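You operate a simulated robot arm through the tools that you are given. There is no shell and no other tool.

Carry out the task below with a simulated robot arm. There is one attempt and no reset: what you move stays moved.

Task
Press the bearing in the black roller all the way home.
Fine: roller back in its spot, lever up, slide out, the other rollers left alone.

The check looks at the end state, three seconds after you hand in, the way a careful person would. Anything else that was tipped, shoved, dropped, spilled or broken makes it a failure.

Robot
A 6-joint arm with a two-finger gripper, fixed in place. Base frame: the origin is at the foot of the arm, x ahead of it, y to its left, z up; the work surface is at about z = 90. Lengths are in cm, angles in degrees, forces in N, time in s.
With the tool pointing down near the work surface it reaches from about 14 to 68 cm from the base axis. Its first joint turns from -66.0 to 66.0 degrees. Payload 2.45 kg.
The TCP is the grasp point between the finger pads, 3 cm short of the fingertips. In the tool frame z runs along the fingers and y along their closing line. The gripper opens to 10.6 cm. The gripper's body begins 7.9 cm behind the TCP.
Orientation is that of the tool frame in the base frame, as a unit quaternion [w, x, y, z]. With the fingers straight down and closing along the base's y, the tool's x points along the base's -x, its y along +y and its z along -z.

Tools
- The arm moves only by the tool drive_tool. Its argument "series" is a list of rows, each a list of 6 numbers: the shift along the tool's x, y, z in cm, then the turn, a rotation vector about the tool's x, y, z in degrees. In form: [[tx, ty, tz, rx, ry, rz], ...]. A call has 1 to 20 rows; each row is the pose to reach, as a shift and turn from the pose commanded when the call began, along the tool's axes at that moment. "hand" is the closure in counts, from 0 (fully open) to 255 (shut), set as the call begins (left out, the last holds). Each row takes 0.2 s and may step no farther than 5 cm and 8.6 degrees from the row before; otherwise, or with a gripper value out of range, the whole call is refused. A pose out of reach is approached as far as the arm can. The call stops where the force on the tool passes 90 N (or 10 N more than at its start, if that is more) or the arm is blocked; 0.2 s more then pass. The fingers move at their own pace (about 15.3 cm/s each) and stop on an object; they squeeze with about 42 N. The grip force told is the motor's: it shows also when the fingers shut on nothing. Time passes only in rows, and 0.2 s behind the last, so rows that repeat a pose let the fingers close. It gives the time, the measured TCP pose, the force on the tool (base axes), the opening and the grip force at its end, in the units of the frame above (readings bear some noise), with the torque about the TCP (base axes, N m) and any sound that the robot's microphone picked up, and new pictures: "show" is both (left out), scene, wrist or none.
- Cameras (640 x 400 px; columns grow to the right, rows downward): "scene" is fixed at [6.07, 40.82, 142.8]; the picture's right is [-0.77, -0.64, 0.00], its down [-0.23, 0.27, -0.93] and it looks along [0.60, -0.72, -0.36] (base axes); focal length 287 px, centre (320, 200). "wrist" rides on the gripper at [7.6, -0.2, -10.6] in the tool frame; the picture's right is [0.02, 1.00, 0.00], its down [-0.78, 0.02, -0.62] and it looks along [-0.62, 0.01, 0.78] (tool axes); focal length 247 px, centre (320, 200).
- measure_at(camera, pixels): there is no depth. For up to 12 entries [column, row, z] of the newest picture of that camera ("zoom" is the newest enlarged one), the place [x, y] in the base frame at which the ray of that pixel passes the height z, good to about 0.3 cm. The clock stands still meanwhile.
- close_up(camera, box): a new picture of the part [left, top, right, bottom] of that camera's present view, enlarged. The clock stands still meanwhile.
- finish_job(): hands the job in; it is judged then, once.

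Unless the task says otherwise, let go and move clear before handing in.

The tools are called after ">>>" as a command line: name --pt "numbers of a row" for each row, then --argument value for the rest, lists and objects as JSON in quotes. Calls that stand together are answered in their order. drive_tool: Moves the arm, as the interface text tells. Its arguments: {"type":"object","properties":{"series":{"type":"array","items":{"type":"array","items":{"type":"number"}}},"hand":{"type":"number"},"show":{"type":"string","enum":["both","scene","wrist","none"]}},"required":["series"]} The other tools are called the same way: measure_at (camera, pixels) gives the place at which the rays of pixels pass given heights; close_up (camera, box) takes an enlarged picture of a part of a camera's view; finish_job () hands the job in.

At the start:

```text
clock: 0.0
position: [28.71, 12.67, 135.06]
tool_rot: [0.0, 0.0, 1.0, 0.0]
wrist_force: [0.6, -0.4, 0.9]
wrist_torque: [0.01, -0.05, 0.01]
grip_width: 10.59
finger_force: 0.0
```

scene: 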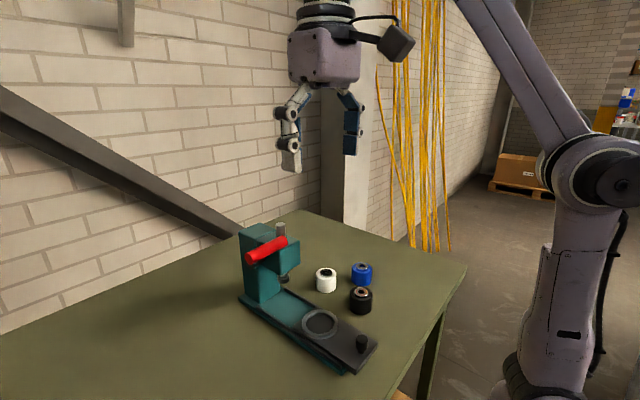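
wrist: 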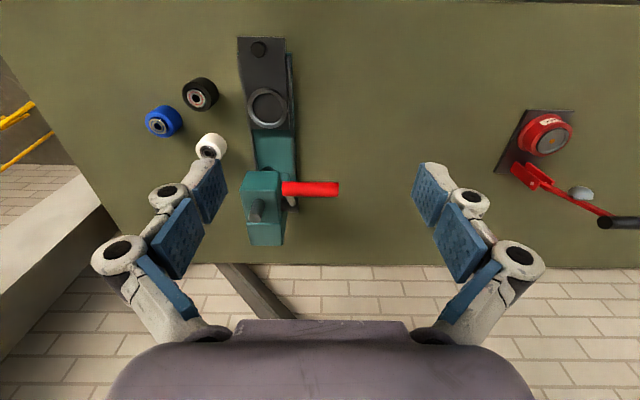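

The press sits around wrist pixel (265,200), with its slide (dark ring at (268,108)) pulled out and the black roller at (200,94). I'll enlarge both views to see the details before moving.

>>> close_up --camera "wrist" --box '[130, 20, 370, 260]'

>>> close_up --camera "scene" --box '[220, 210, 400, 380]'

>>> close_up --camera "wrist" --box '[480, 90, 640, 250]'

>>> measure_at --camera "wrist" --pixels '[[200, 94, 94], [163, 121, 94], [211, 146, 94], [268, 108, 92], [259, 48, 94], [259, 48, 92], [338, 189, 110], [285, 189, 110]]'

>>> measure_at --camera "scene" --pixels '[[361, 293, 94], [362, 268, 94], [326, 273, 94], [319, 322, 92], [362, 343, 94], [251, 255, 110], [285, 242, 110], [281, 228, 114]]'

```text
1.67 times, centred on (250, 140) of wrist
```

zoom: 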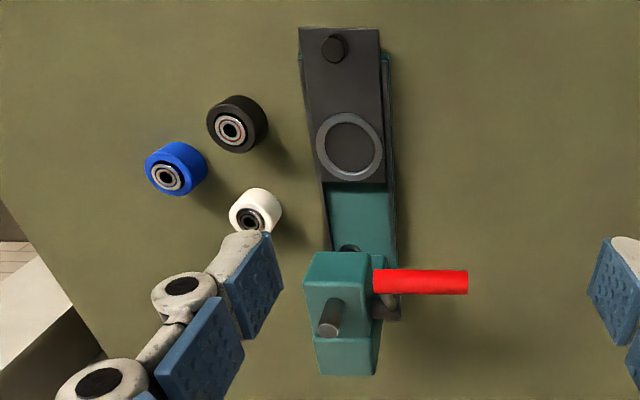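

```text
2.35 times, centred on (310, 295) of scene
```

zoom: 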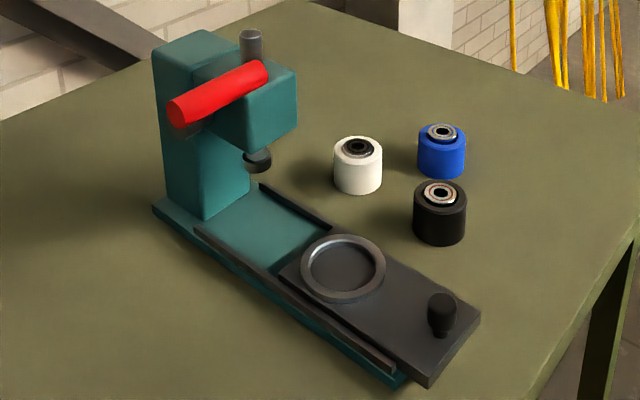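

```text
2.50 times, centred on (560, 170) of wrist
```

zoom: 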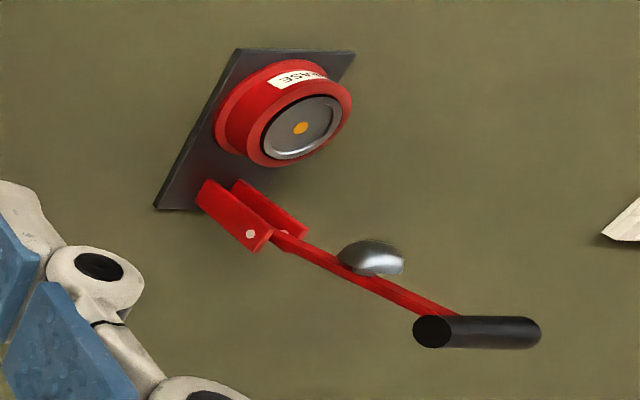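

```text
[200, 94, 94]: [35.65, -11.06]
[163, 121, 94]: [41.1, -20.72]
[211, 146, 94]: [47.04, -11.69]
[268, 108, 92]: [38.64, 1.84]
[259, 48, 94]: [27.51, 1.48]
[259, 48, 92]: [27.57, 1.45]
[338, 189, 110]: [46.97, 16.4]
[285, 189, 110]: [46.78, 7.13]
```

```text
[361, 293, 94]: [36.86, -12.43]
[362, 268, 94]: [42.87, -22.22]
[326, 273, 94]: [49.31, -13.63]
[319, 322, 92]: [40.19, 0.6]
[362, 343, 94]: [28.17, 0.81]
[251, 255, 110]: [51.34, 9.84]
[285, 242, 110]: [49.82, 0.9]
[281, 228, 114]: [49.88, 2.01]
```

The zooms show the black roller's bearing (zoom (440,193)) standing proud, the slide with ring seat and knob, and a press with a red lever pointing to +y. Another red grease gadget at the right is to be left alone. I'll triangulate the features at several heights.

>>> measure_at --camera "wrist" --pixels '[[196.1, 98.6, 94], [196.1, 98.6, 98], [268, 107.6, 91], [268, 107.6, 95], [257.8, 48.2, 92], [257.8, 48.2, 98], [338.2, 189.2, 105], [338.2, 189.2, 115], [283, 188.6, 105], [283, 188.6, 115], [160, 126, 97], [208, 151, 97]]'

>>> measure_at --camera "scene" --pixels '[[361.1, 292, 94], [361.1, 292, 98], [319.8, 323.9, 91], [319.8, 323.9, 95], [362.3, 337.6, 92], [362.3, 337.6, 98], [249.6, 257.6, 105], [249.6, 257.6, 115], [285.3, 241, 105], [285.3, 241, 115], [283.2, 278.8, 100], [283.2, 278.8, 104]]'

>>> close_up --camera "scene" --box '[230, 215, 310, 315]'

>>> close_up --camera "scene" --box '[300, 250, 390, 380]'

```text
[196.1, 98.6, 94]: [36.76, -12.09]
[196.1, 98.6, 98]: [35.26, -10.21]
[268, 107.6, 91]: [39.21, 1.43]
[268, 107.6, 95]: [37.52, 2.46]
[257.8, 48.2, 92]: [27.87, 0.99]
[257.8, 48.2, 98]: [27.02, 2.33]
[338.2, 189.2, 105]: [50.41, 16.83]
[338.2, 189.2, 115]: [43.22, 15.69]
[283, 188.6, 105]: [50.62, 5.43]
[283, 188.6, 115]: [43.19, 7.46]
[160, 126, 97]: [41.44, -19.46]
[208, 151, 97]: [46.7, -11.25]
```

```text
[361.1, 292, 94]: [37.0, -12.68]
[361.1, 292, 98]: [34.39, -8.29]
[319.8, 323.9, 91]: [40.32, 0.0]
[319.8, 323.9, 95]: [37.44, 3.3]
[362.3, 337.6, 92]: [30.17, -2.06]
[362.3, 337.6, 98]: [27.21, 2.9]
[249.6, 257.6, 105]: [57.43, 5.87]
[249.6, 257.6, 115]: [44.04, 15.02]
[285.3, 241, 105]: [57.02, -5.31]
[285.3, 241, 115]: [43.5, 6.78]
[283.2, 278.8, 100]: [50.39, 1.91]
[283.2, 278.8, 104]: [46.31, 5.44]
```

```text
4.00 times, centred on (270, 265) of scene
```

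zoom: 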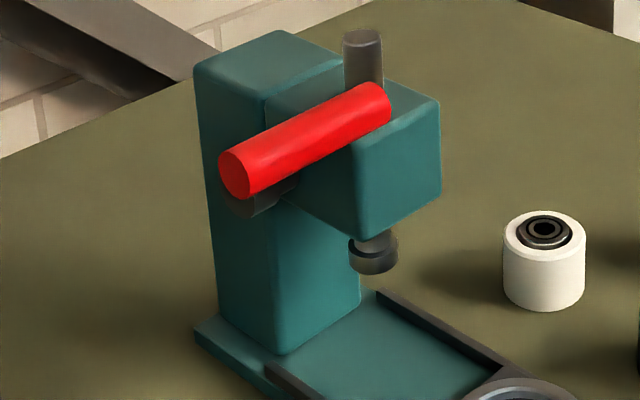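

```text
3.08 times, centred on (345, 315) of scene
```

zoom: 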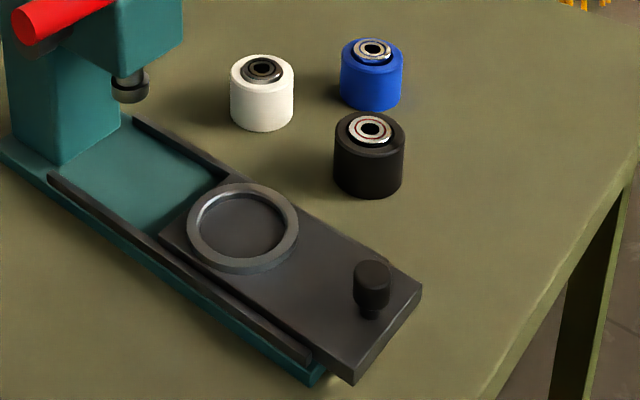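

Triangulating: black roller's bearing top is near (36.4,-11.7,94.9), ring seat near (38,2.2), knob near (27.1,2.2,97.5), and the red handle at x≈42.7, y 7.5–15.6, z≈115.7. I'll turn the tool 90° and move to the +y side, well above everything, to view the press side-on.

>>> drive_tool --pt "-1.4 1.3 0.6 0 0 8.18" --pt "-2.8 2.6 1.2 0 0 16.36" --pt "-4.2 3.9 1.8 0 0 24.54" --pt "-5.6 5.2 2.4 0 0 32.72" --pt "-7 6.5 3 0 0 40.9" --pt "-8.4 7.8 3.6 0 0 49.09" --pt "-9.8 9.1 4.2 0 0 57.27" --pt "-11.2 10.4 4.8 0 0 65.45" --pt "-12.6 11.7 5.4 0 0 73.63" --pt "-14 13 6 0 0 81.8" --pt "-15.3 14.3 7 0 0 90" --hand 0

```text
clock: 2.4
position: [41.92, 25.92, 124.94]
tool_rot: [0.0, 0.708, 0.707, 0.0]
wrist_force: [-0.3, 0.0, 0.4]
wrist_torque: [0.03, -0.01, -0.02]
grip_width: 10.59
finger_force: 0.0
out of reach, approached as far as the arm can: row 8, 9, 10, 11
```

scene: 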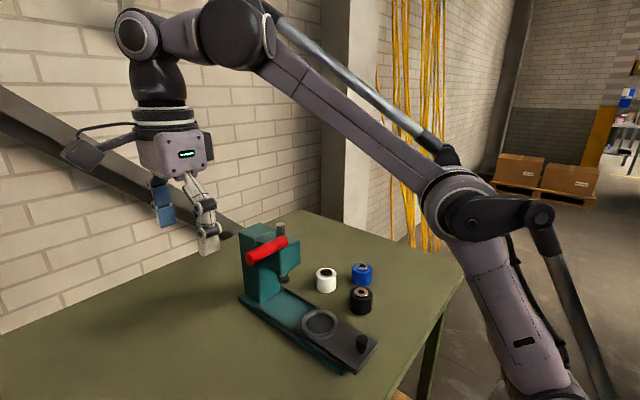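
wrist: 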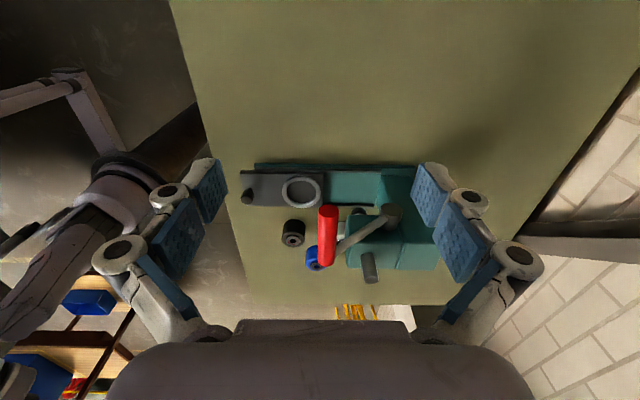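

The side view shows the pivot hub at (392,213), the crank arm going to the red handle at (327,208–265). I'll enlarge it.

>>> close_up --camera "wrist" --box '[230, 140, 450, 300]'

>>> measure_at --camera "wrist" --pixels '[[327, 208, 110], [327, 208, 114], [327, 208, 118], [392, 213, 106], [392, 213, 110], [392, 213, 114]]'

```text
2.50 times, centred on (340, 220) of wrist
```

zoom: 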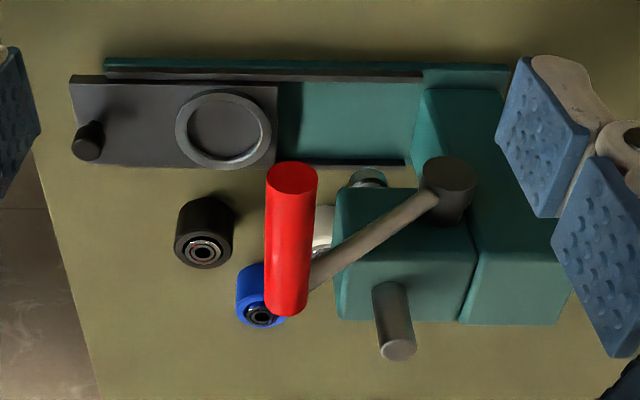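

```text
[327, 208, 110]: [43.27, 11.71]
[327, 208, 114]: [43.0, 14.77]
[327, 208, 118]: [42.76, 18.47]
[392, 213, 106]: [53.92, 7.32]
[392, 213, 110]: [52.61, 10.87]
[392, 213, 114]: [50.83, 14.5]
```

The lever is a crank: hub near (392,209), rod to the handle, pivoting about a y-axis. I'll triangulate the hub with both cameras.

>>> measure_at --camera "wrist" --pixels '[[392, 209, 104], [392, 209, 106], [392, 209, 108], [327, 211, 114], [327, 211, 116], [324, 262, 112], [324, 262, 114], [324, 262, 116], [370, 275, 112], [370, 275, 116]]'

>>> close_up --camera "scene" --box '[235, 215, 305, 290]'

>>> measure_at --camera "scene" --pixels '[[253, 264.5, 104], [253, 264.5, 106], [253, 264.5, 108], [250, 257.6, 114], [250, 257.6, 116], [280.5, 225, 112], [280.5, 225, 116]]'

```text
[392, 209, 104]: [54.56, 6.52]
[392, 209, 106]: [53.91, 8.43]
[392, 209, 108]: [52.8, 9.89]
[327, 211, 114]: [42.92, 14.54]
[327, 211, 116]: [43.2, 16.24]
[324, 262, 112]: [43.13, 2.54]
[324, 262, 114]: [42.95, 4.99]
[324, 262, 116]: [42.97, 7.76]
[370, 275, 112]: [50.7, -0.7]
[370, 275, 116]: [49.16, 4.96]
```

```text
5.33 times, centred on (270, 252) of scene
```

zoom: 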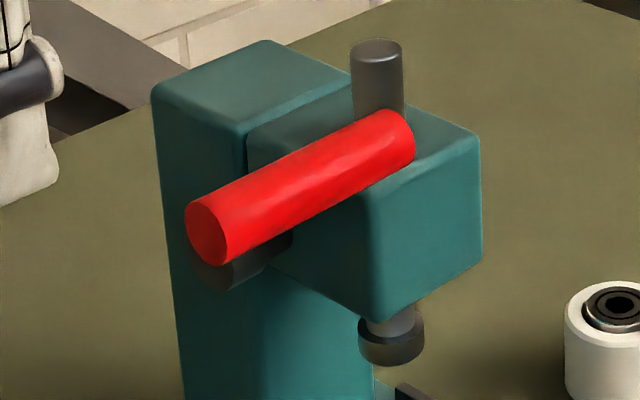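

```text
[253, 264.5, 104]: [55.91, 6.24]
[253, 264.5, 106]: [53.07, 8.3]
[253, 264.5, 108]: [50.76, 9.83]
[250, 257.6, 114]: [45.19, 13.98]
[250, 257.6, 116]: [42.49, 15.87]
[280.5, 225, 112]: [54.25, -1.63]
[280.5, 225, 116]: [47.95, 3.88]
```

Hub is at about (54, 8, 105.5), handle axis at about (43, 7.3–15.8, 115.6), and the ram is near x≈49.5, so the slide must travel roughly 11.5 cm. Now I'll turn back and move over the black roller, keeping well behind and above the press.

>>> drive_tool --pt "-1 -2.5 0 0 0 -8.18" --pt "-3 -5 0 0 0 -16.36" --pt "-6 -7.5 0 0 0 -24.54" --pt "-10 -9 0 0 0 -32.72" --pt "-14 -9.5 0 0 0 -40.9" --pt "-18 -9.5 0 0 0 -49.09" --pt "-22 -9.5 1 0 0 -57.27" --pt "-26 -9.5 2 0 0 -65.45" --pt "-30 -9.5 4 0 0 -73.63" --pt "-34 -9.5 6 0 0 -81.8" --pt "-37.6 -9.5 8 0 0 -90"

```text
clock: 4.8
position: [32.54, -11.63, 117.4]
tool_rot: [0.0, 0.001, 1.0, 0.0]
wrist_force: [-0.1, -0.1, 0.4]
wrist_torque: [0.06, 0.0, 0.0]
grip_width: 10.6
finger_force: 0.1
```

scene: 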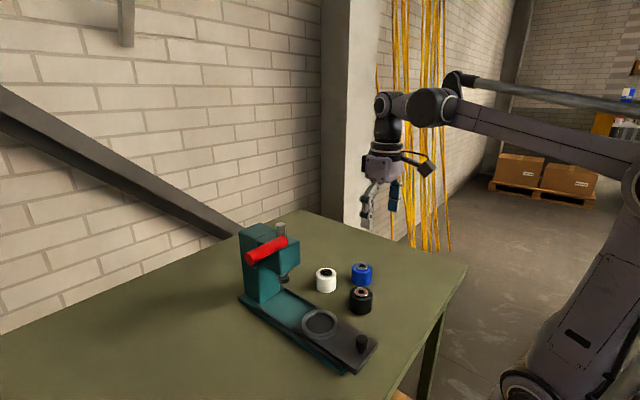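
wrist: 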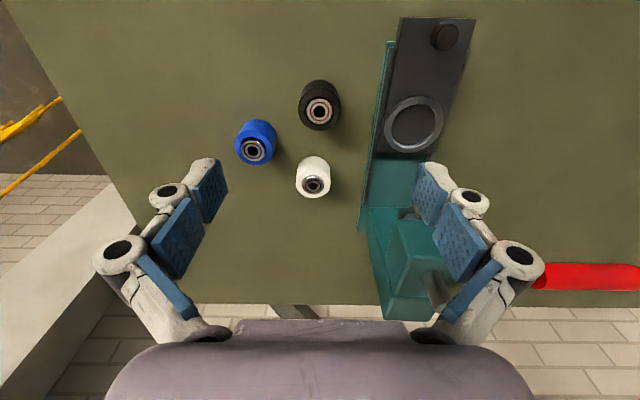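

Now above the rollers; the black one is at wrist (320,105). I'll zoom in to measure its outline, the seat ring, and the other rollers.

>>> close_up --camera "wrist" --box '[220, 60, 380, 220]'

>>> measure_at --camera "wrist" --pixels '[[320, 111, 95], [320, 111, 94.5], [253, 150, 95], [313, 184, 95], [413, 124, 93], [413, 124, 94], [445, 36, 97], [445, 36, 98]]'

>>> close_up --camera "wrist" --box '[350, 10, 510, 170]'

```text
2.50 times, centred on (300, 140) of wrist
```

zoom: 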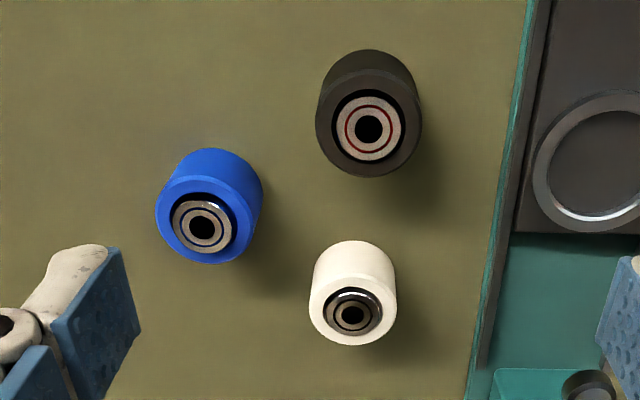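

```text
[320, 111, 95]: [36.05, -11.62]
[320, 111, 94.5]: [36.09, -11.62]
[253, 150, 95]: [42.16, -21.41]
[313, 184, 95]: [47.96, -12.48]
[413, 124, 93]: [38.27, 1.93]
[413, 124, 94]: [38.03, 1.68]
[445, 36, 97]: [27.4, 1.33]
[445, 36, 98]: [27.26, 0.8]
```

```text
2.50 times, centred on (430, 90) of wrist
```

zoom: 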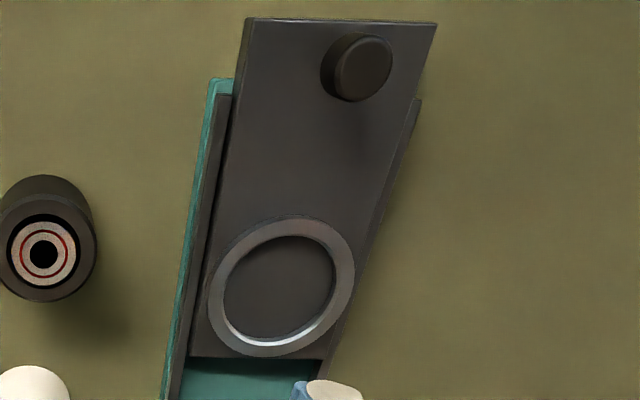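

The black roller's axis is at about (36.05, -11.65), diameter ≈5.8, rim top z≈94.8. I'll align over it and descend partway, keeping the fingers open, then check alignment.

>>> drive_tool --pt "-2 0 4 0 0 0" --pt "-3.5 0 8 0 0 0" --pt "-3.5 0 12 0 0 0" --pt "-3.5 0 15.4 0 0 0" --pt "-3.5 0 15.4 0 0 0"

```text
clock: 6.0
position: [36.14, -11.88, 101.7]
tool_rot: [0.0, -0.001, 1.0, 0.0]
wrist_force: [-0.7, -0.2, 0.1]
wrist_torque: [0.04, 0.03, -0.01]
grip_width: 10.6
finger_force: 0.0
```

scene: 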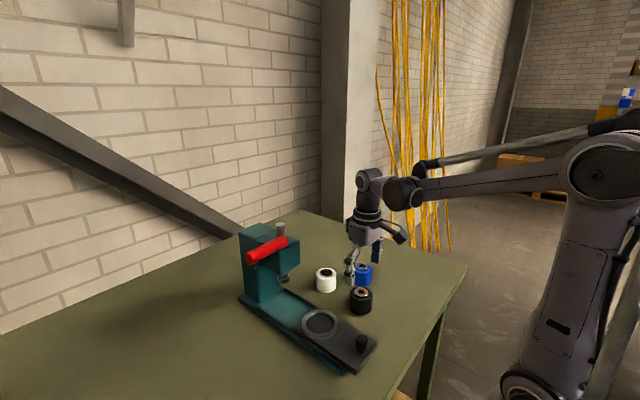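
wrist: 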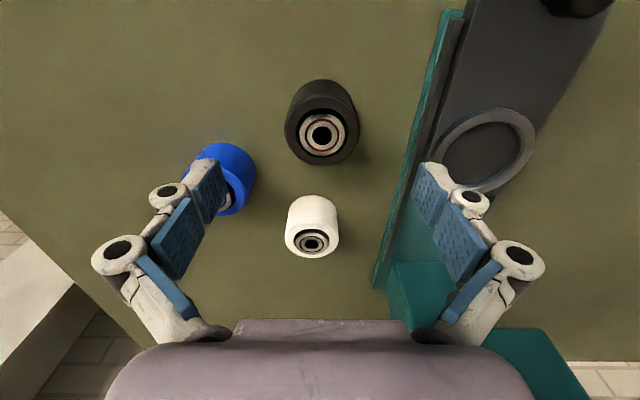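

The roller is centred at column ~322 between the fingers. I'll check the exact centre once more before descending.

>>> close_up --camera "wrist" --box '[260, 60, 380, 180]'

>>> measure_at --camera "wrist" --pixels '[[322, 135, 95], [322, 135, 95.7], [322, 131, 94.8], [285, 130, 94.8], [358, 130, 94.8], [487, 150, 93.5], [312, 242, 95], [432, 192, 92]]'

```text
3.33 times, centred on (320, 120) of wrist
```

zoom: 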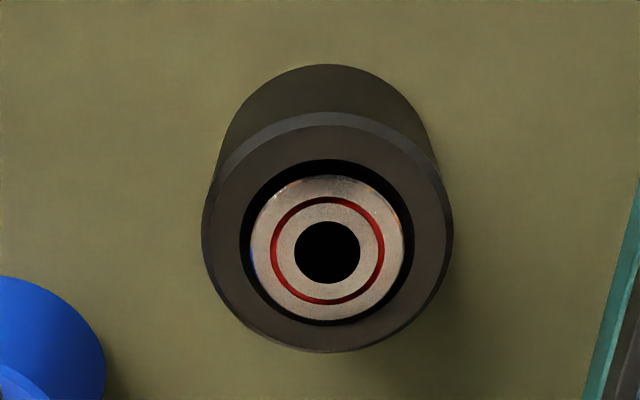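

```text
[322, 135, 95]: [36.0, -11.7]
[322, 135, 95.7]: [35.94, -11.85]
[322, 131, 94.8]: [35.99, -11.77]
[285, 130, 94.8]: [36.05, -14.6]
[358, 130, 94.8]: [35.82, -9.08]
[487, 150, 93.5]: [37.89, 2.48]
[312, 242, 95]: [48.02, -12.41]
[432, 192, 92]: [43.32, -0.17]
```

Roller centre is at about (36.0, -11.75); the gripper is within 0.15 cm. Descending 7 cm and closing.

>>> drive_tool --pt "0.1 0 3.5 0 0 0" --pt "0.1 0 6.9 0 0 0" --pt "0.1 0 6.9 0 0 0" --show "none"

>>> drive_tool --pt "0 0 0 0 0 0" --pt "0 0 0 0 0 0" --pt "0 0 0 0 0 0" --pt "0 0 0 0 0 0" --hand 255

```text
clock: 6.8
position: [35.89, -11.72, 94.8]
tool_rot: [0.0, 0.0, 1.0, -0.001]
wrist_force: [-0.9, 0.3, -0.4]
wrist_torque: [0.03, -0.02, 0.0]
grip_width: 10.59
finger_force: 0.1
```

```text
clock: 7.8
position: [36.05, -11.78, 94.93]
tool_rot: [0.0, 0.0, 1.0, -0.001]
wrist_force: [1.6, 0.4, 7.0]
wrist_torque: [0.22, -0.07, 0.04]
grip_width: 5.83
finger_force: 42.0
```

scene: 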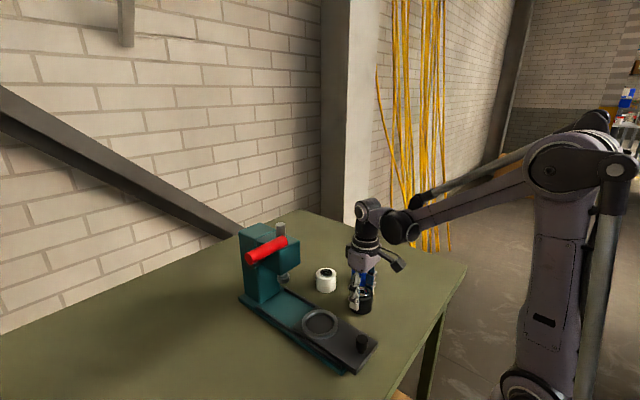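
wrist: 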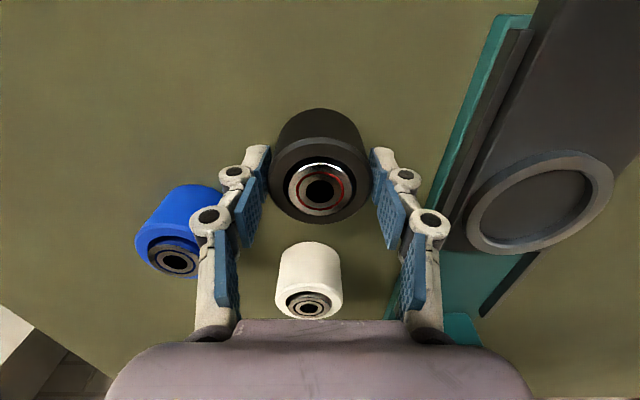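

Grip holds at 5.83 cm width with 42 N. I'll lift straight up 8 cm and look at the seat ring from there.

>>> drive_tool --pt "0 0 -2 0 0 0" --pt "0 0 -5 0 0 0" --pt "0 0 -8 0 0 0" --pt "0 0 -8 0 0 0"

```text
clock: 8.8
position: [35.99, -11.88, 102.93]
tool_rot: [-0.001, -0.001, 1.0, -0.001]
wrist_force: [-0.6, -0.7, -0.1]
wrist_torque: [-0.01, 0.01, 0.02]
grip_width: 0.01
finger_force: 28.6
```

scene: 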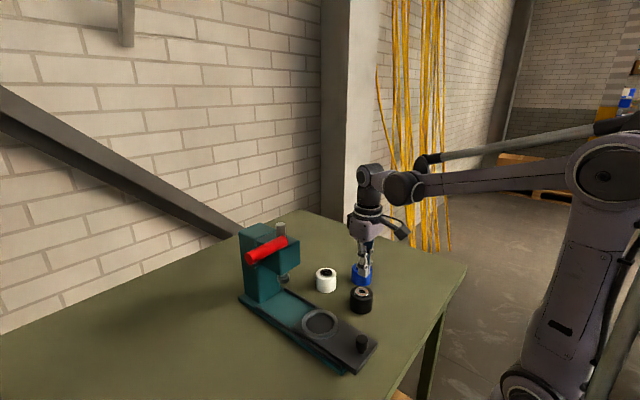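
wrist: 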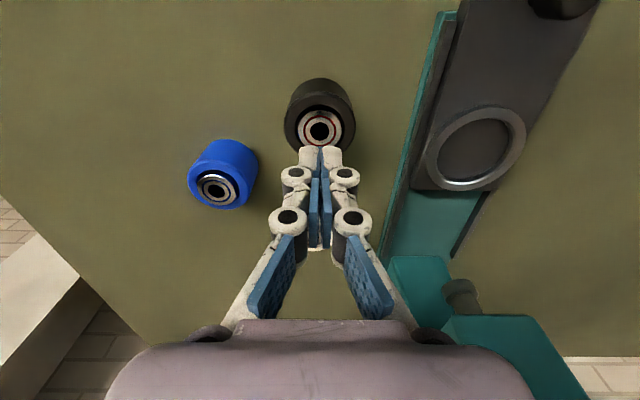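

The fingers slipped off: grip width reads 0.01 and the black roller is still standing on the table at (320,115). I'll look closely to see whether it moved and how the fingers sit relative to it.

>>> close_up --camera "wrist" --box '[250, 60, 390, 200]'

>>> close_up --camera "scene" --box '[310, 200, 420, 330]'

>>> measure_at --camera "wrist" --pixels '[[320, 130, 95], [320, 124, 94.8], [218, 190, 95], [475, 148, 93.5]]'

>>> measure_at --camera "scene" --pixels '[[361.1, 292, 94.9], [326, 273, 95], [319.8, 323.9, 93.5]]'

```text
2.86 times, centred on (320, 130) of wrist
```

zoom: 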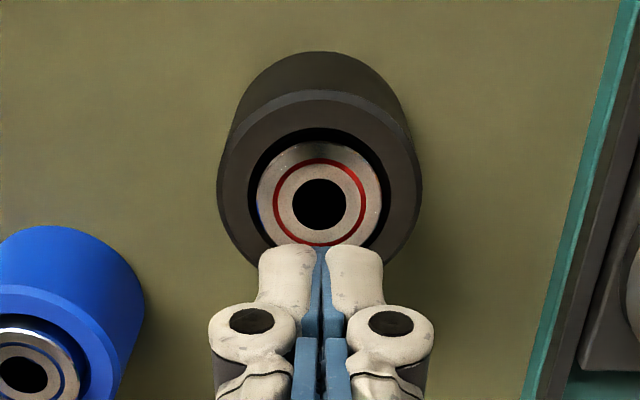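

```text
3.08 times, centred on (365, 265) of scene
```

zoom: 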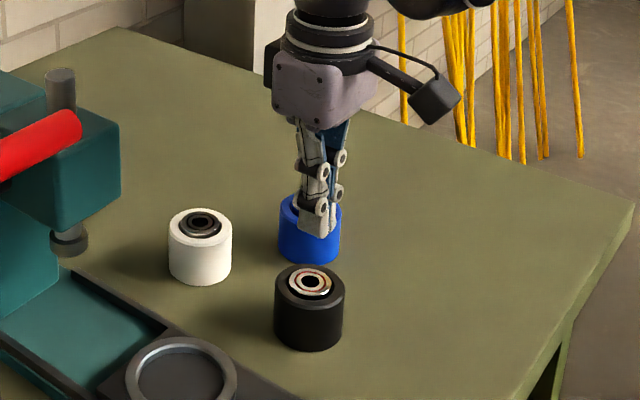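

```text
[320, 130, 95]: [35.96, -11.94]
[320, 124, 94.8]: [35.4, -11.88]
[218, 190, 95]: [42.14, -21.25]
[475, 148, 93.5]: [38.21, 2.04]
```

```text
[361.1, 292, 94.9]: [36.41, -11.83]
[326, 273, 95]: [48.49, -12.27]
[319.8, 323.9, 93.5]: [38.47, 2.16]
```

The roller hasn't shifted noticeably (centre still ≈(36.0,-11.8)); the fingers held only its top part with the lower half of the pads. I'll reopen, go lower so the pads cover more of it, and lift slowly while watching the forces.

>>> drive_tool --pt "0 0 0 0 0 0" --pt "0 0 0 0 0 0" --pt "0 0 0 0 0 0" --pt "0 0 0 0 0 0" --hand 0 --show "none"

>>> drive_tool --pt "0 0 4 0 0 0" --pt "0 0 8 0 0 0" --pt "0 0 9.2 0 0 0" --pt "0 0 9.2 0 0 0" --show "wrist"

```text
clock: 9.8
position: [36.04, -11.84, 102.8]
tool_rot: [0.0, 0.0, 1.0, 0.001]
wrist_force: [0.4, -0.3, 0.3]
wrist_torque: [-0.01, -0.01, -0.01]
grip_width: 10.62
finger_force: 0.0
```

```text
clock: 10.8
position: [35.89, -11.81, 93.65]
tool_rot: [0.0, 0.0, 1.0, 0.0]
wrist_force: [0.5, 0.6, 0.2]
wrist_torque: [0.0, 0.0, -0.01]
grip_width: 10.6
finger_force: 0.1
```

wrist: 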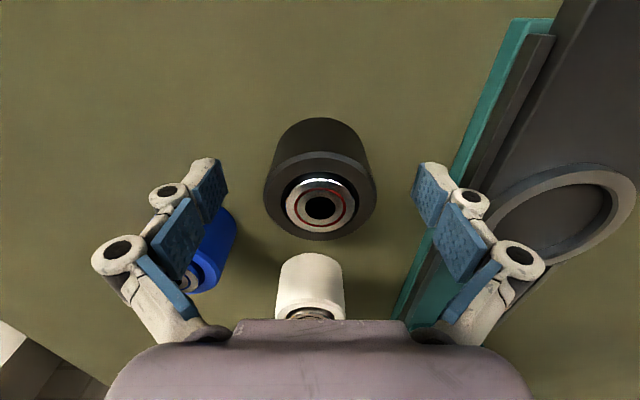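

The roller stands centred between the pads (column ~320). Closing now at the lower height.

>>> drive_tool --pt "0 0 0 0 0 0" --pt "0 0 0 0 0 0" --pt "0 0 0 0 0 0" --pt "0 0 0 0 0 0" --hand 255 --show "none"

>>> drive_tool --pt "0 0 -0.15 0 0 0" --pt "0 0 -0.3 0 0 0" --pt "0 0 -0.45 0 0 0" --pt "0 0 -0.6 0 0 0" --show "wrist"

```text
clock: 11.8
position: [35.8, -11.8, 93.75]
tool_rot: [0.0, 0.0, 1.0, 0.0]
wrist_force: [0.4, 1.3, 11.6]
wrist_torque: [0.23, -0.09, 0.02]
grip_width: 5.72
finger_force: 41.7
```

```text
clock: 12.8
position: [35.87, -11.85, 94.31]
tool_rot: [0.0, -0.001, 1.0, 0.0]
wrist_force: [-0.3, 0.1, -2.4]
wrist_torque: [0.0, -0.03, 0.02]
grip_width: 5.67
finger_force: 41.9
```

wrist: 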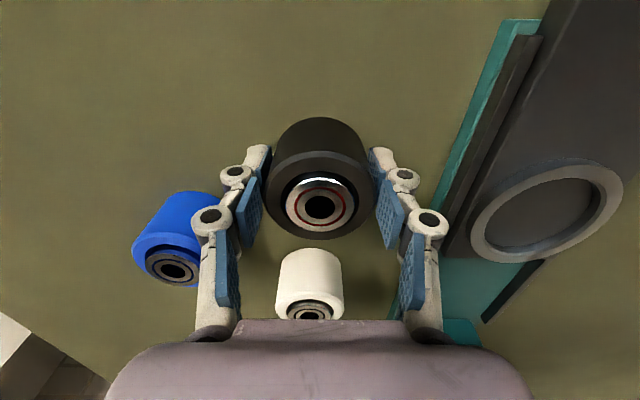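

The roller now rises with the gripper: its image stays put at (320,208) and the force shows about 2.4 N of weight. I'll continue lifting gently.

>>> drive_tool --pt "0 0 -0.2 0 0 0" --pt "0 0 -0.5 0 0 0" --pt "0 0 -0.9 0 0 0" --pt "0 0 -1.4 0 0 0" --pt "0 0 -2.0 0 0 0" --pt "0 0 -2.7 0 0 0" --pt "0 0 -3.4 0 0 0" --pt "0 0 -4.1 0 0 0" --pt "0 0 -4.8 0 0 0" --pt "0 0 -5.5 0 0 0" --pt "0 0 -6.0 0 0 0" --pt "0 0 -6.3 0 0 0"

```text
clock: 15.4
position: [35.71, -11.75, 100.65]
tool_rot: [0.0, 0.0, 1.0, -0.001]
wrist_force: [-0.4, -1.1, -1.8]
wrist_torque: [0.03, 0.02, 0.01]
grip_width: 5.69
finger_force: 42.2
```

scene: 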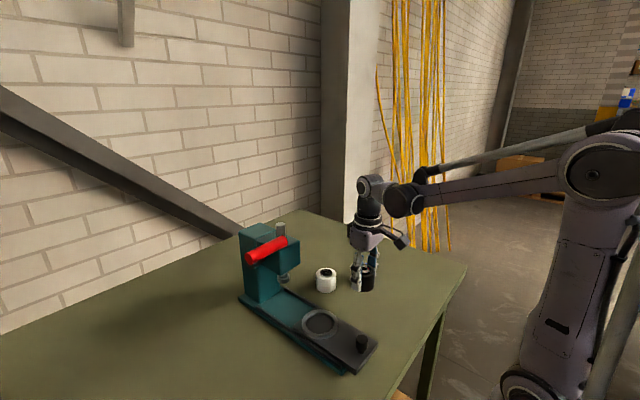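
wrist: 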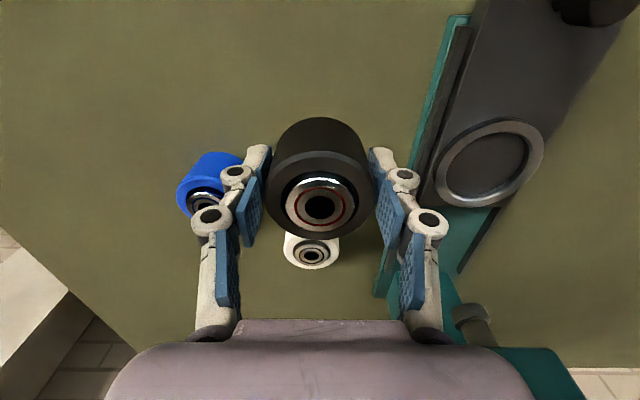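

Roller is held securely at z≈97 bottom. Now I'll measure the seat ring precisely from this pose and the fixed camera.

>>> close_up --camera "wrist" --box '[420, 100, 560, 220]'

>>> close_up --camera "scene" --box '[280, 290, 390, 380]'

```text
3.33 times, centred on (490, 160) of wrist
```

zoom: 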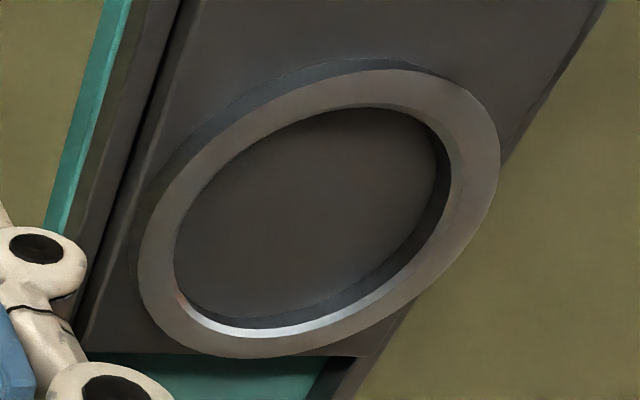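

```text
4.44 times, centred on (335, 335) of scene
```

zoom: 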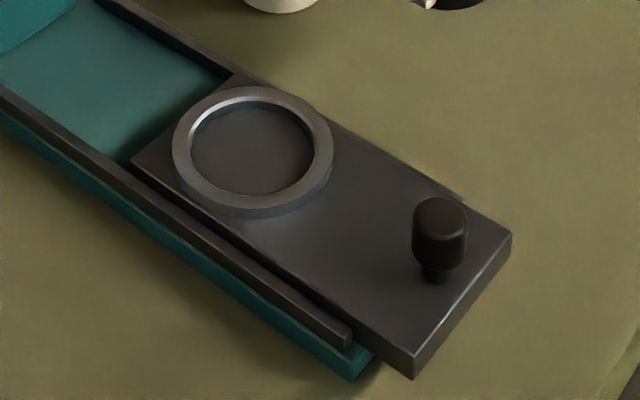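

I'll convert the ring's outer edge points in both views into base coordinates to get its centre.

>>> measure_at --camera "wrist" --pixels '[[435.4, 181, 93], [543.7, 142, 93], [511, 121, 93], [469, 207.1, 93], [435.4, 181, 94], [543.7, 142, 94], [511, 121, 94], [469, 207.1, 94]]'

>>> measure_at --camera "scene" --pixels '[[301.9, 323.75, 93], [337.9, 323.1, 93], [319.9, 309.6, 93], [319.9, 336.8, 93], [301.9, 323.75, 94], [337.9, 323.1, 94], [319.9, 309.6, 94], [319.9, 336.8, 94]]'

```text
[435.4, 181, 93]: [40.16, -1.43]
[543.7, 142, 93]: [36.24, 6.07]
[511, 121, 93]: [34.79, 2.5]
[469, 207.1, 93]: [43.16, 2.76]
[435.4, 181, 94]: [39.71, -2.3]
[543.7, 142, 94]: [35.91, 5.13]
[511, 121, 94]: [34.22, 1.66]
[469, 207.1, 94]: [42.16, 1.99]
```

```text
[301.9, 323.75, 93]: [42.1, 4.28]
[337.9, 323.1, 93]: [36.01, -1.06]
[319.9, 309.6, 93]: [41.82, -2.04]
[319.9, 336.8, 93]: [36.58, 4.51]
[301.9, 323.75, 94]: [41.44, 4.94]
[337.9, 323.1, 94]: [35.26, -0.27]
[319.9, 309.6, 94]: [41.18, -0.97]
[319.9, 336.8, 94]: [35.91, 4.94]
```

Combining views, the ring centre is about (38.25, 1.95), top z≈93.6, inner diameter ≈6.3. I'll carry the roller there gently, staying about 4 cm above it.

>>> drive_tool --pt "-0.1 0.4 -0.2 0 0 0" --pt "-0.3 1.4 -0.5 0 0 0" --pt "-0.5 2.8 -0.8 0 0 0" --pt "-0.8 4.4 -1 0 0 0" --pt "-1.0 6.0 -1 0 0 0" --pt "-1.3 7.6 -1 0 0 0" --pt "-1.6 9.2 -1 0 0 0" --pt "-1.8 10.8 -1 0 0 0" --pt "-2.1 12.3 -1 0 0 0" --pt "-2.3 13.3 -1 0 0 0" --pt "-2.35 13.76 -1 0 0 0" --pt "-2.35 13.76 -1 0 0 0"

```text
clock: 18.0
position: [38.09, 2.02, 101.72]
tool_rot: [0.0, -0.001, 1.0, 0.0]
wrist_force: [-0.2, 0.5, -2.3]
wrist_torque: [0.0, 0.01, -0.01]
grip_width: 5.67
finger_force: 42.3
```

scene: 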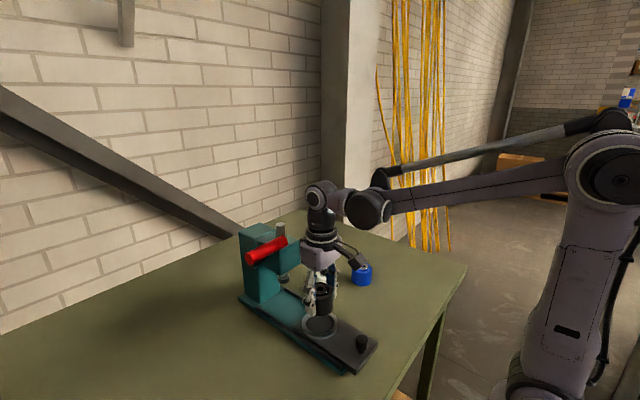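
wrist: 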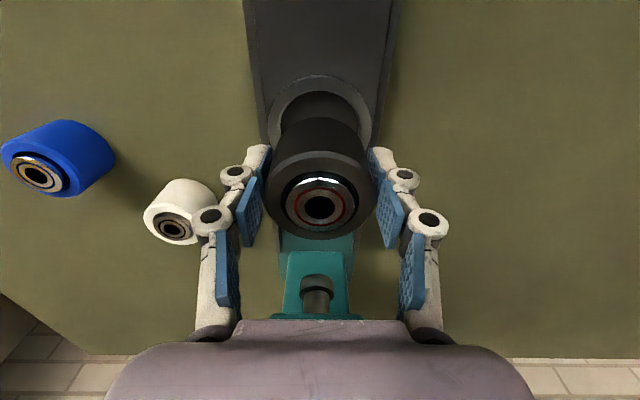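

Ring and roller are centred on the same column (~321), so y is right. I'll zoom in to check the x alignment in both views.

>>> close_up --camera "wrist" --box '[250, 60, 390, 160]'

>>> close_up --camera "scene" --box '[270, 260, 380, 370]'

>>> measure_at --camera "wrist" --pixels '[[320.5, 75.5, 93], [320.5, 75.5, 93.6], [320.5, 92, 93.6], [269, 115, 93.6], [373, 115, 93.6], [317, 292, 115.5]]'

```text
4.00 times, centred on (320, 110) of wrist
```

zoom: 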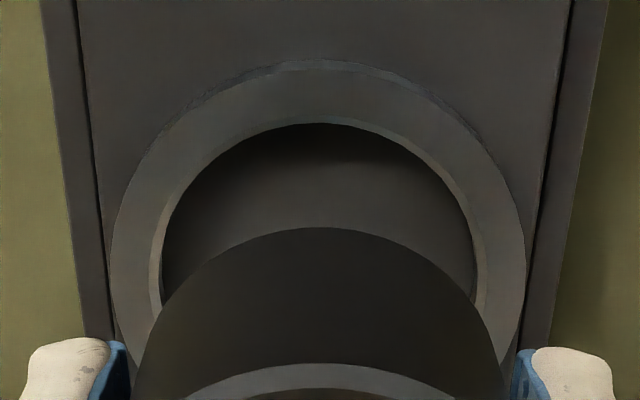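

```text
3.64 times, centred on (325, 315) of scene
```

zoom: 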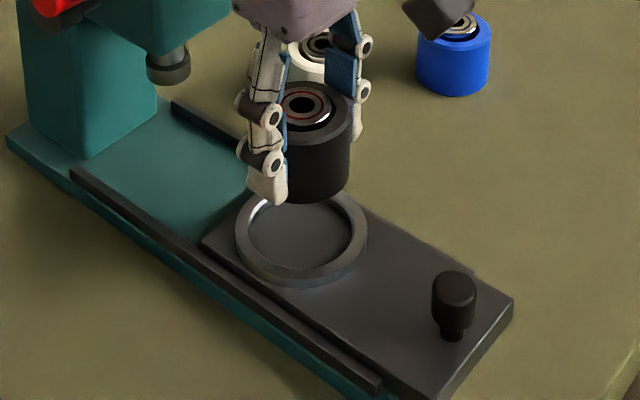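

```text
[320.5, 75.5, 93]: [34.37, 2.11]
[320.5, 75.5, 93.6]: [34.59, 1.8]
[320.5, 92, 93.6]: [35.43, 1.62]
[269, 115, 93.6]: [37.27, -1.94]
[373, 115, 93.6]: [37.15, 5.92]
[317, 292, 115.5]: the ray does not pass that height
```

Roller bottom centre and ring centre agree within about 0.1 cm in both views (scene zoom column 301.6 for both). I'll descend to just above the ring, then creep.

>>> drive_tool --pt "-0.05 0 0.6 0 0 0" --pt "-0.05 0 1.4 0 0 0" --pt "-0.05 0 2.2 0 0 0" --pt "-0.05 0 3.0 0 0 0" --pt "-0.05 0 3.6 0 0 0" --pt "-0.05 0 4.0 0 0 0" --pt "-0.05 0 4.0 0 0 0"

>>> close_up --camera "scene" --box '[280, 270, 370, 360]'

>>> close_up --camera "wrist" --box '[240, 70, 400, 190]'

```text
clock: 19.6
position: [38.15, 1.89, 97.56]
tool_rot: [0.0, 0.0, 1.0, 0.0]
wrist_force: [-0.4, -0.1, -1.5]
wrist_torque: [0.01, -0.01, -0.02]
grip_width: 5.69
finger_force: 42.1
```

scene: 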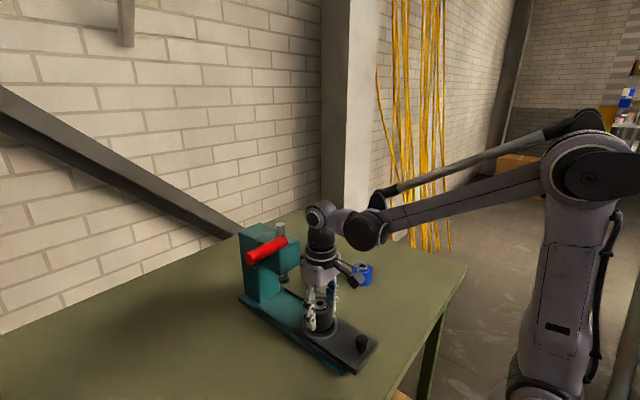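
wrist: 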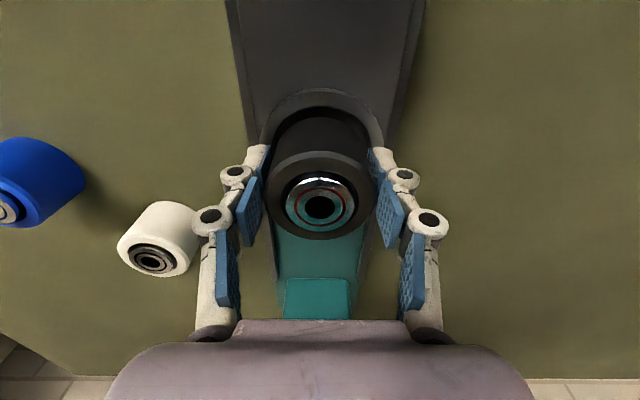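

```text
4.44 times, centred on (325, 315) of scene
```

zoom: 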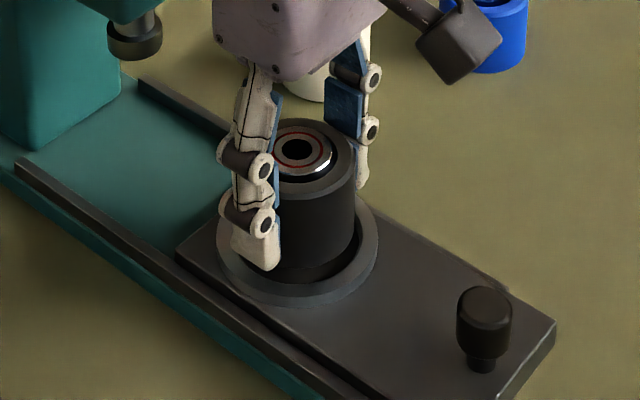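

```text
3.33 times, centred on (320, 130) of wrist
```

zoom: 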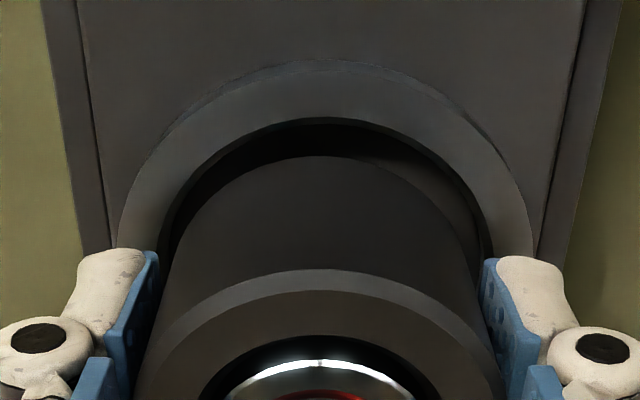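

The gap at the near side (wrist zoom rows 123 vs 157) is larger than expected, and the scene shows a slightly wide right gap: the roller is about 0.2 cm too far in +x. I'll shift back 0.18 and creep down.

>>> drive_tool --pt "0.1 0 0 0 0 0" --pt "0.18 0 0 0 0 0" --pt "0.18 0 0.2 0 0 0" --pt "0.18 0 0.4 0 0 0" --pt "0.18 0 0.5 0 0 0" --pt "0.18 0 0.5 0 0 0"

>>> close_up --camera "wrist" --box '[240, 70, 400, 190]'

>>> close_up --camera "scene" --box '[280, 270, 370, 360]'

```text
clock: 21.0
position: [37.99, 1.99, 97.08]
tool_rot: [0.0, 0.0, 1.0, 0.0]
wrist_force: [0.1, 0.3, -1.5]
wrist_torque: [-0.02, 0.02, 0.0]
grip_width: 5.68
finger_force: 42.2
```

scene: 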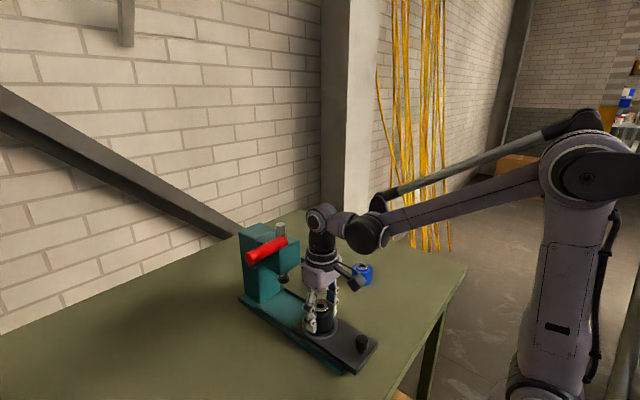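
wrist: 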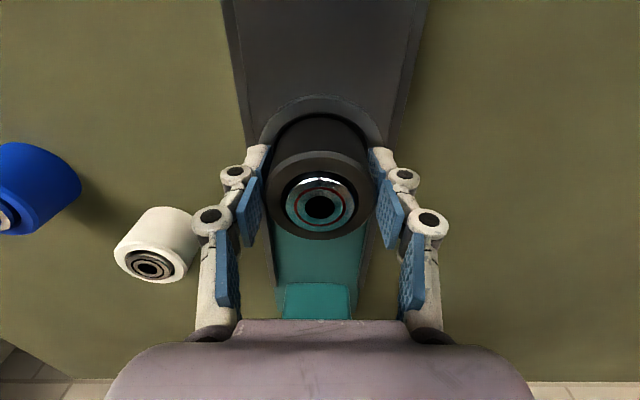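

```text
3.33 times, centred on (320, 130) of wrist
```

zoom: 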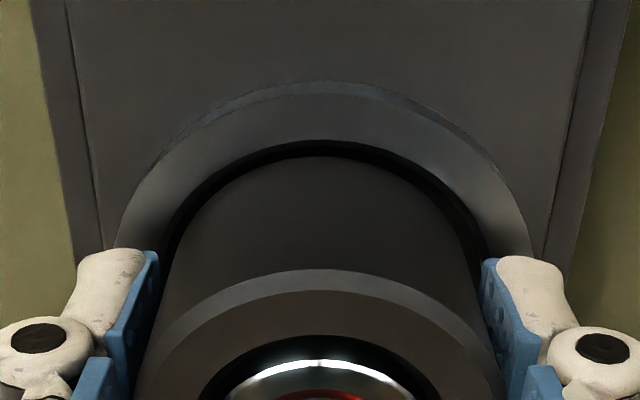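

```text
4.44 times, centred on (325, 315) of scene
```

zoom: 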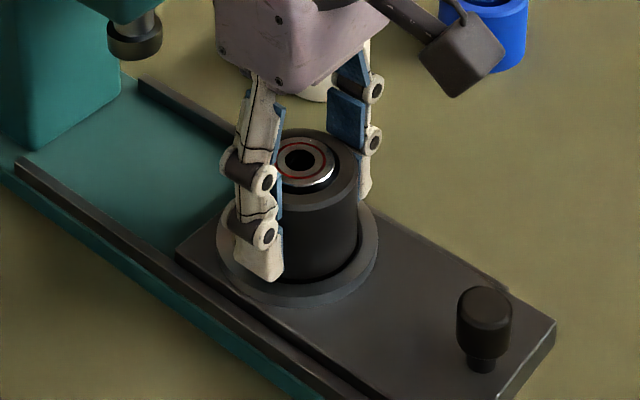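

The gap is now even all round and no contact force. Continuing to creep down until it seats.

>>> drive_tool --pt "0 0 0.1 0 0 0" --pt "0 0 0.2 0 0 0" --pt "0 0 0.3 0 0 0" --pt "0 0 0.3 0 0 0"

>>> close_up --camera "scene" --box '[280, 270, 370, 360]'

```text
clock: 22.0
position: [37.96, 1.95, 96.75]
tool_rot: [0.0, 0.0, 1.0, 0.0]
wrist_force: [0.0, -0.1, -1.7]
wrist_torque: [0.0, -0.01, -0.01]
grip_width: 5.67
finger_force: 42.3
```

scene: 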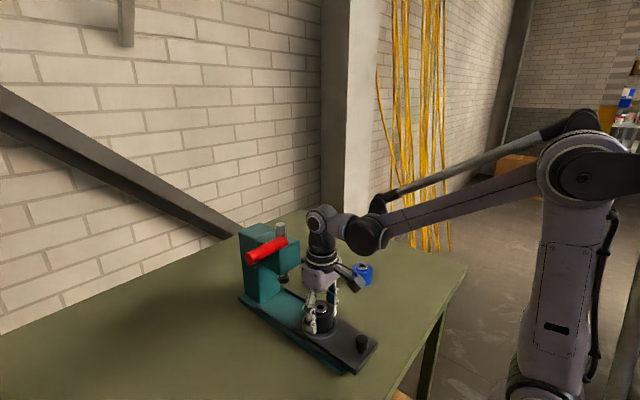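
wrist: 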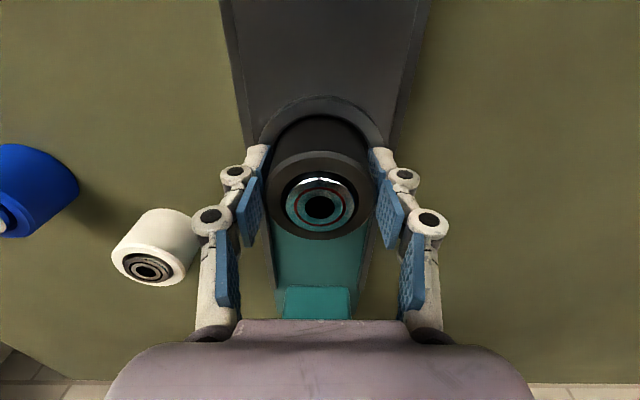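

```text
4.44 times, centred on (325, 315) of scene
```

zoom: 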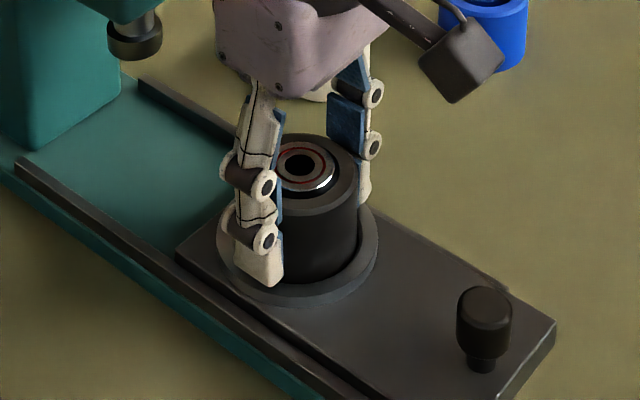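

Still no contact (force ≈ weight only), TCP z 96.75. Creeping down further.

>>> drive_tool --pt "0 0 0.1 0 0 0" --pt "0 0 0.2 0 0 0" --pt "0 0 0.2 0 0 0" --show "none"

```text
clock: 22.8
position: [37.99, 1.92, 96.65]
tool_rot: [0.001, 0.0, 1.0, 0.0]
wrist_force: [0.8, -3.3, 25.3]
wrist_torque: [-0.1, -0.06, 0.19]
grip_width: 5.67
finger_force: 42.0
```

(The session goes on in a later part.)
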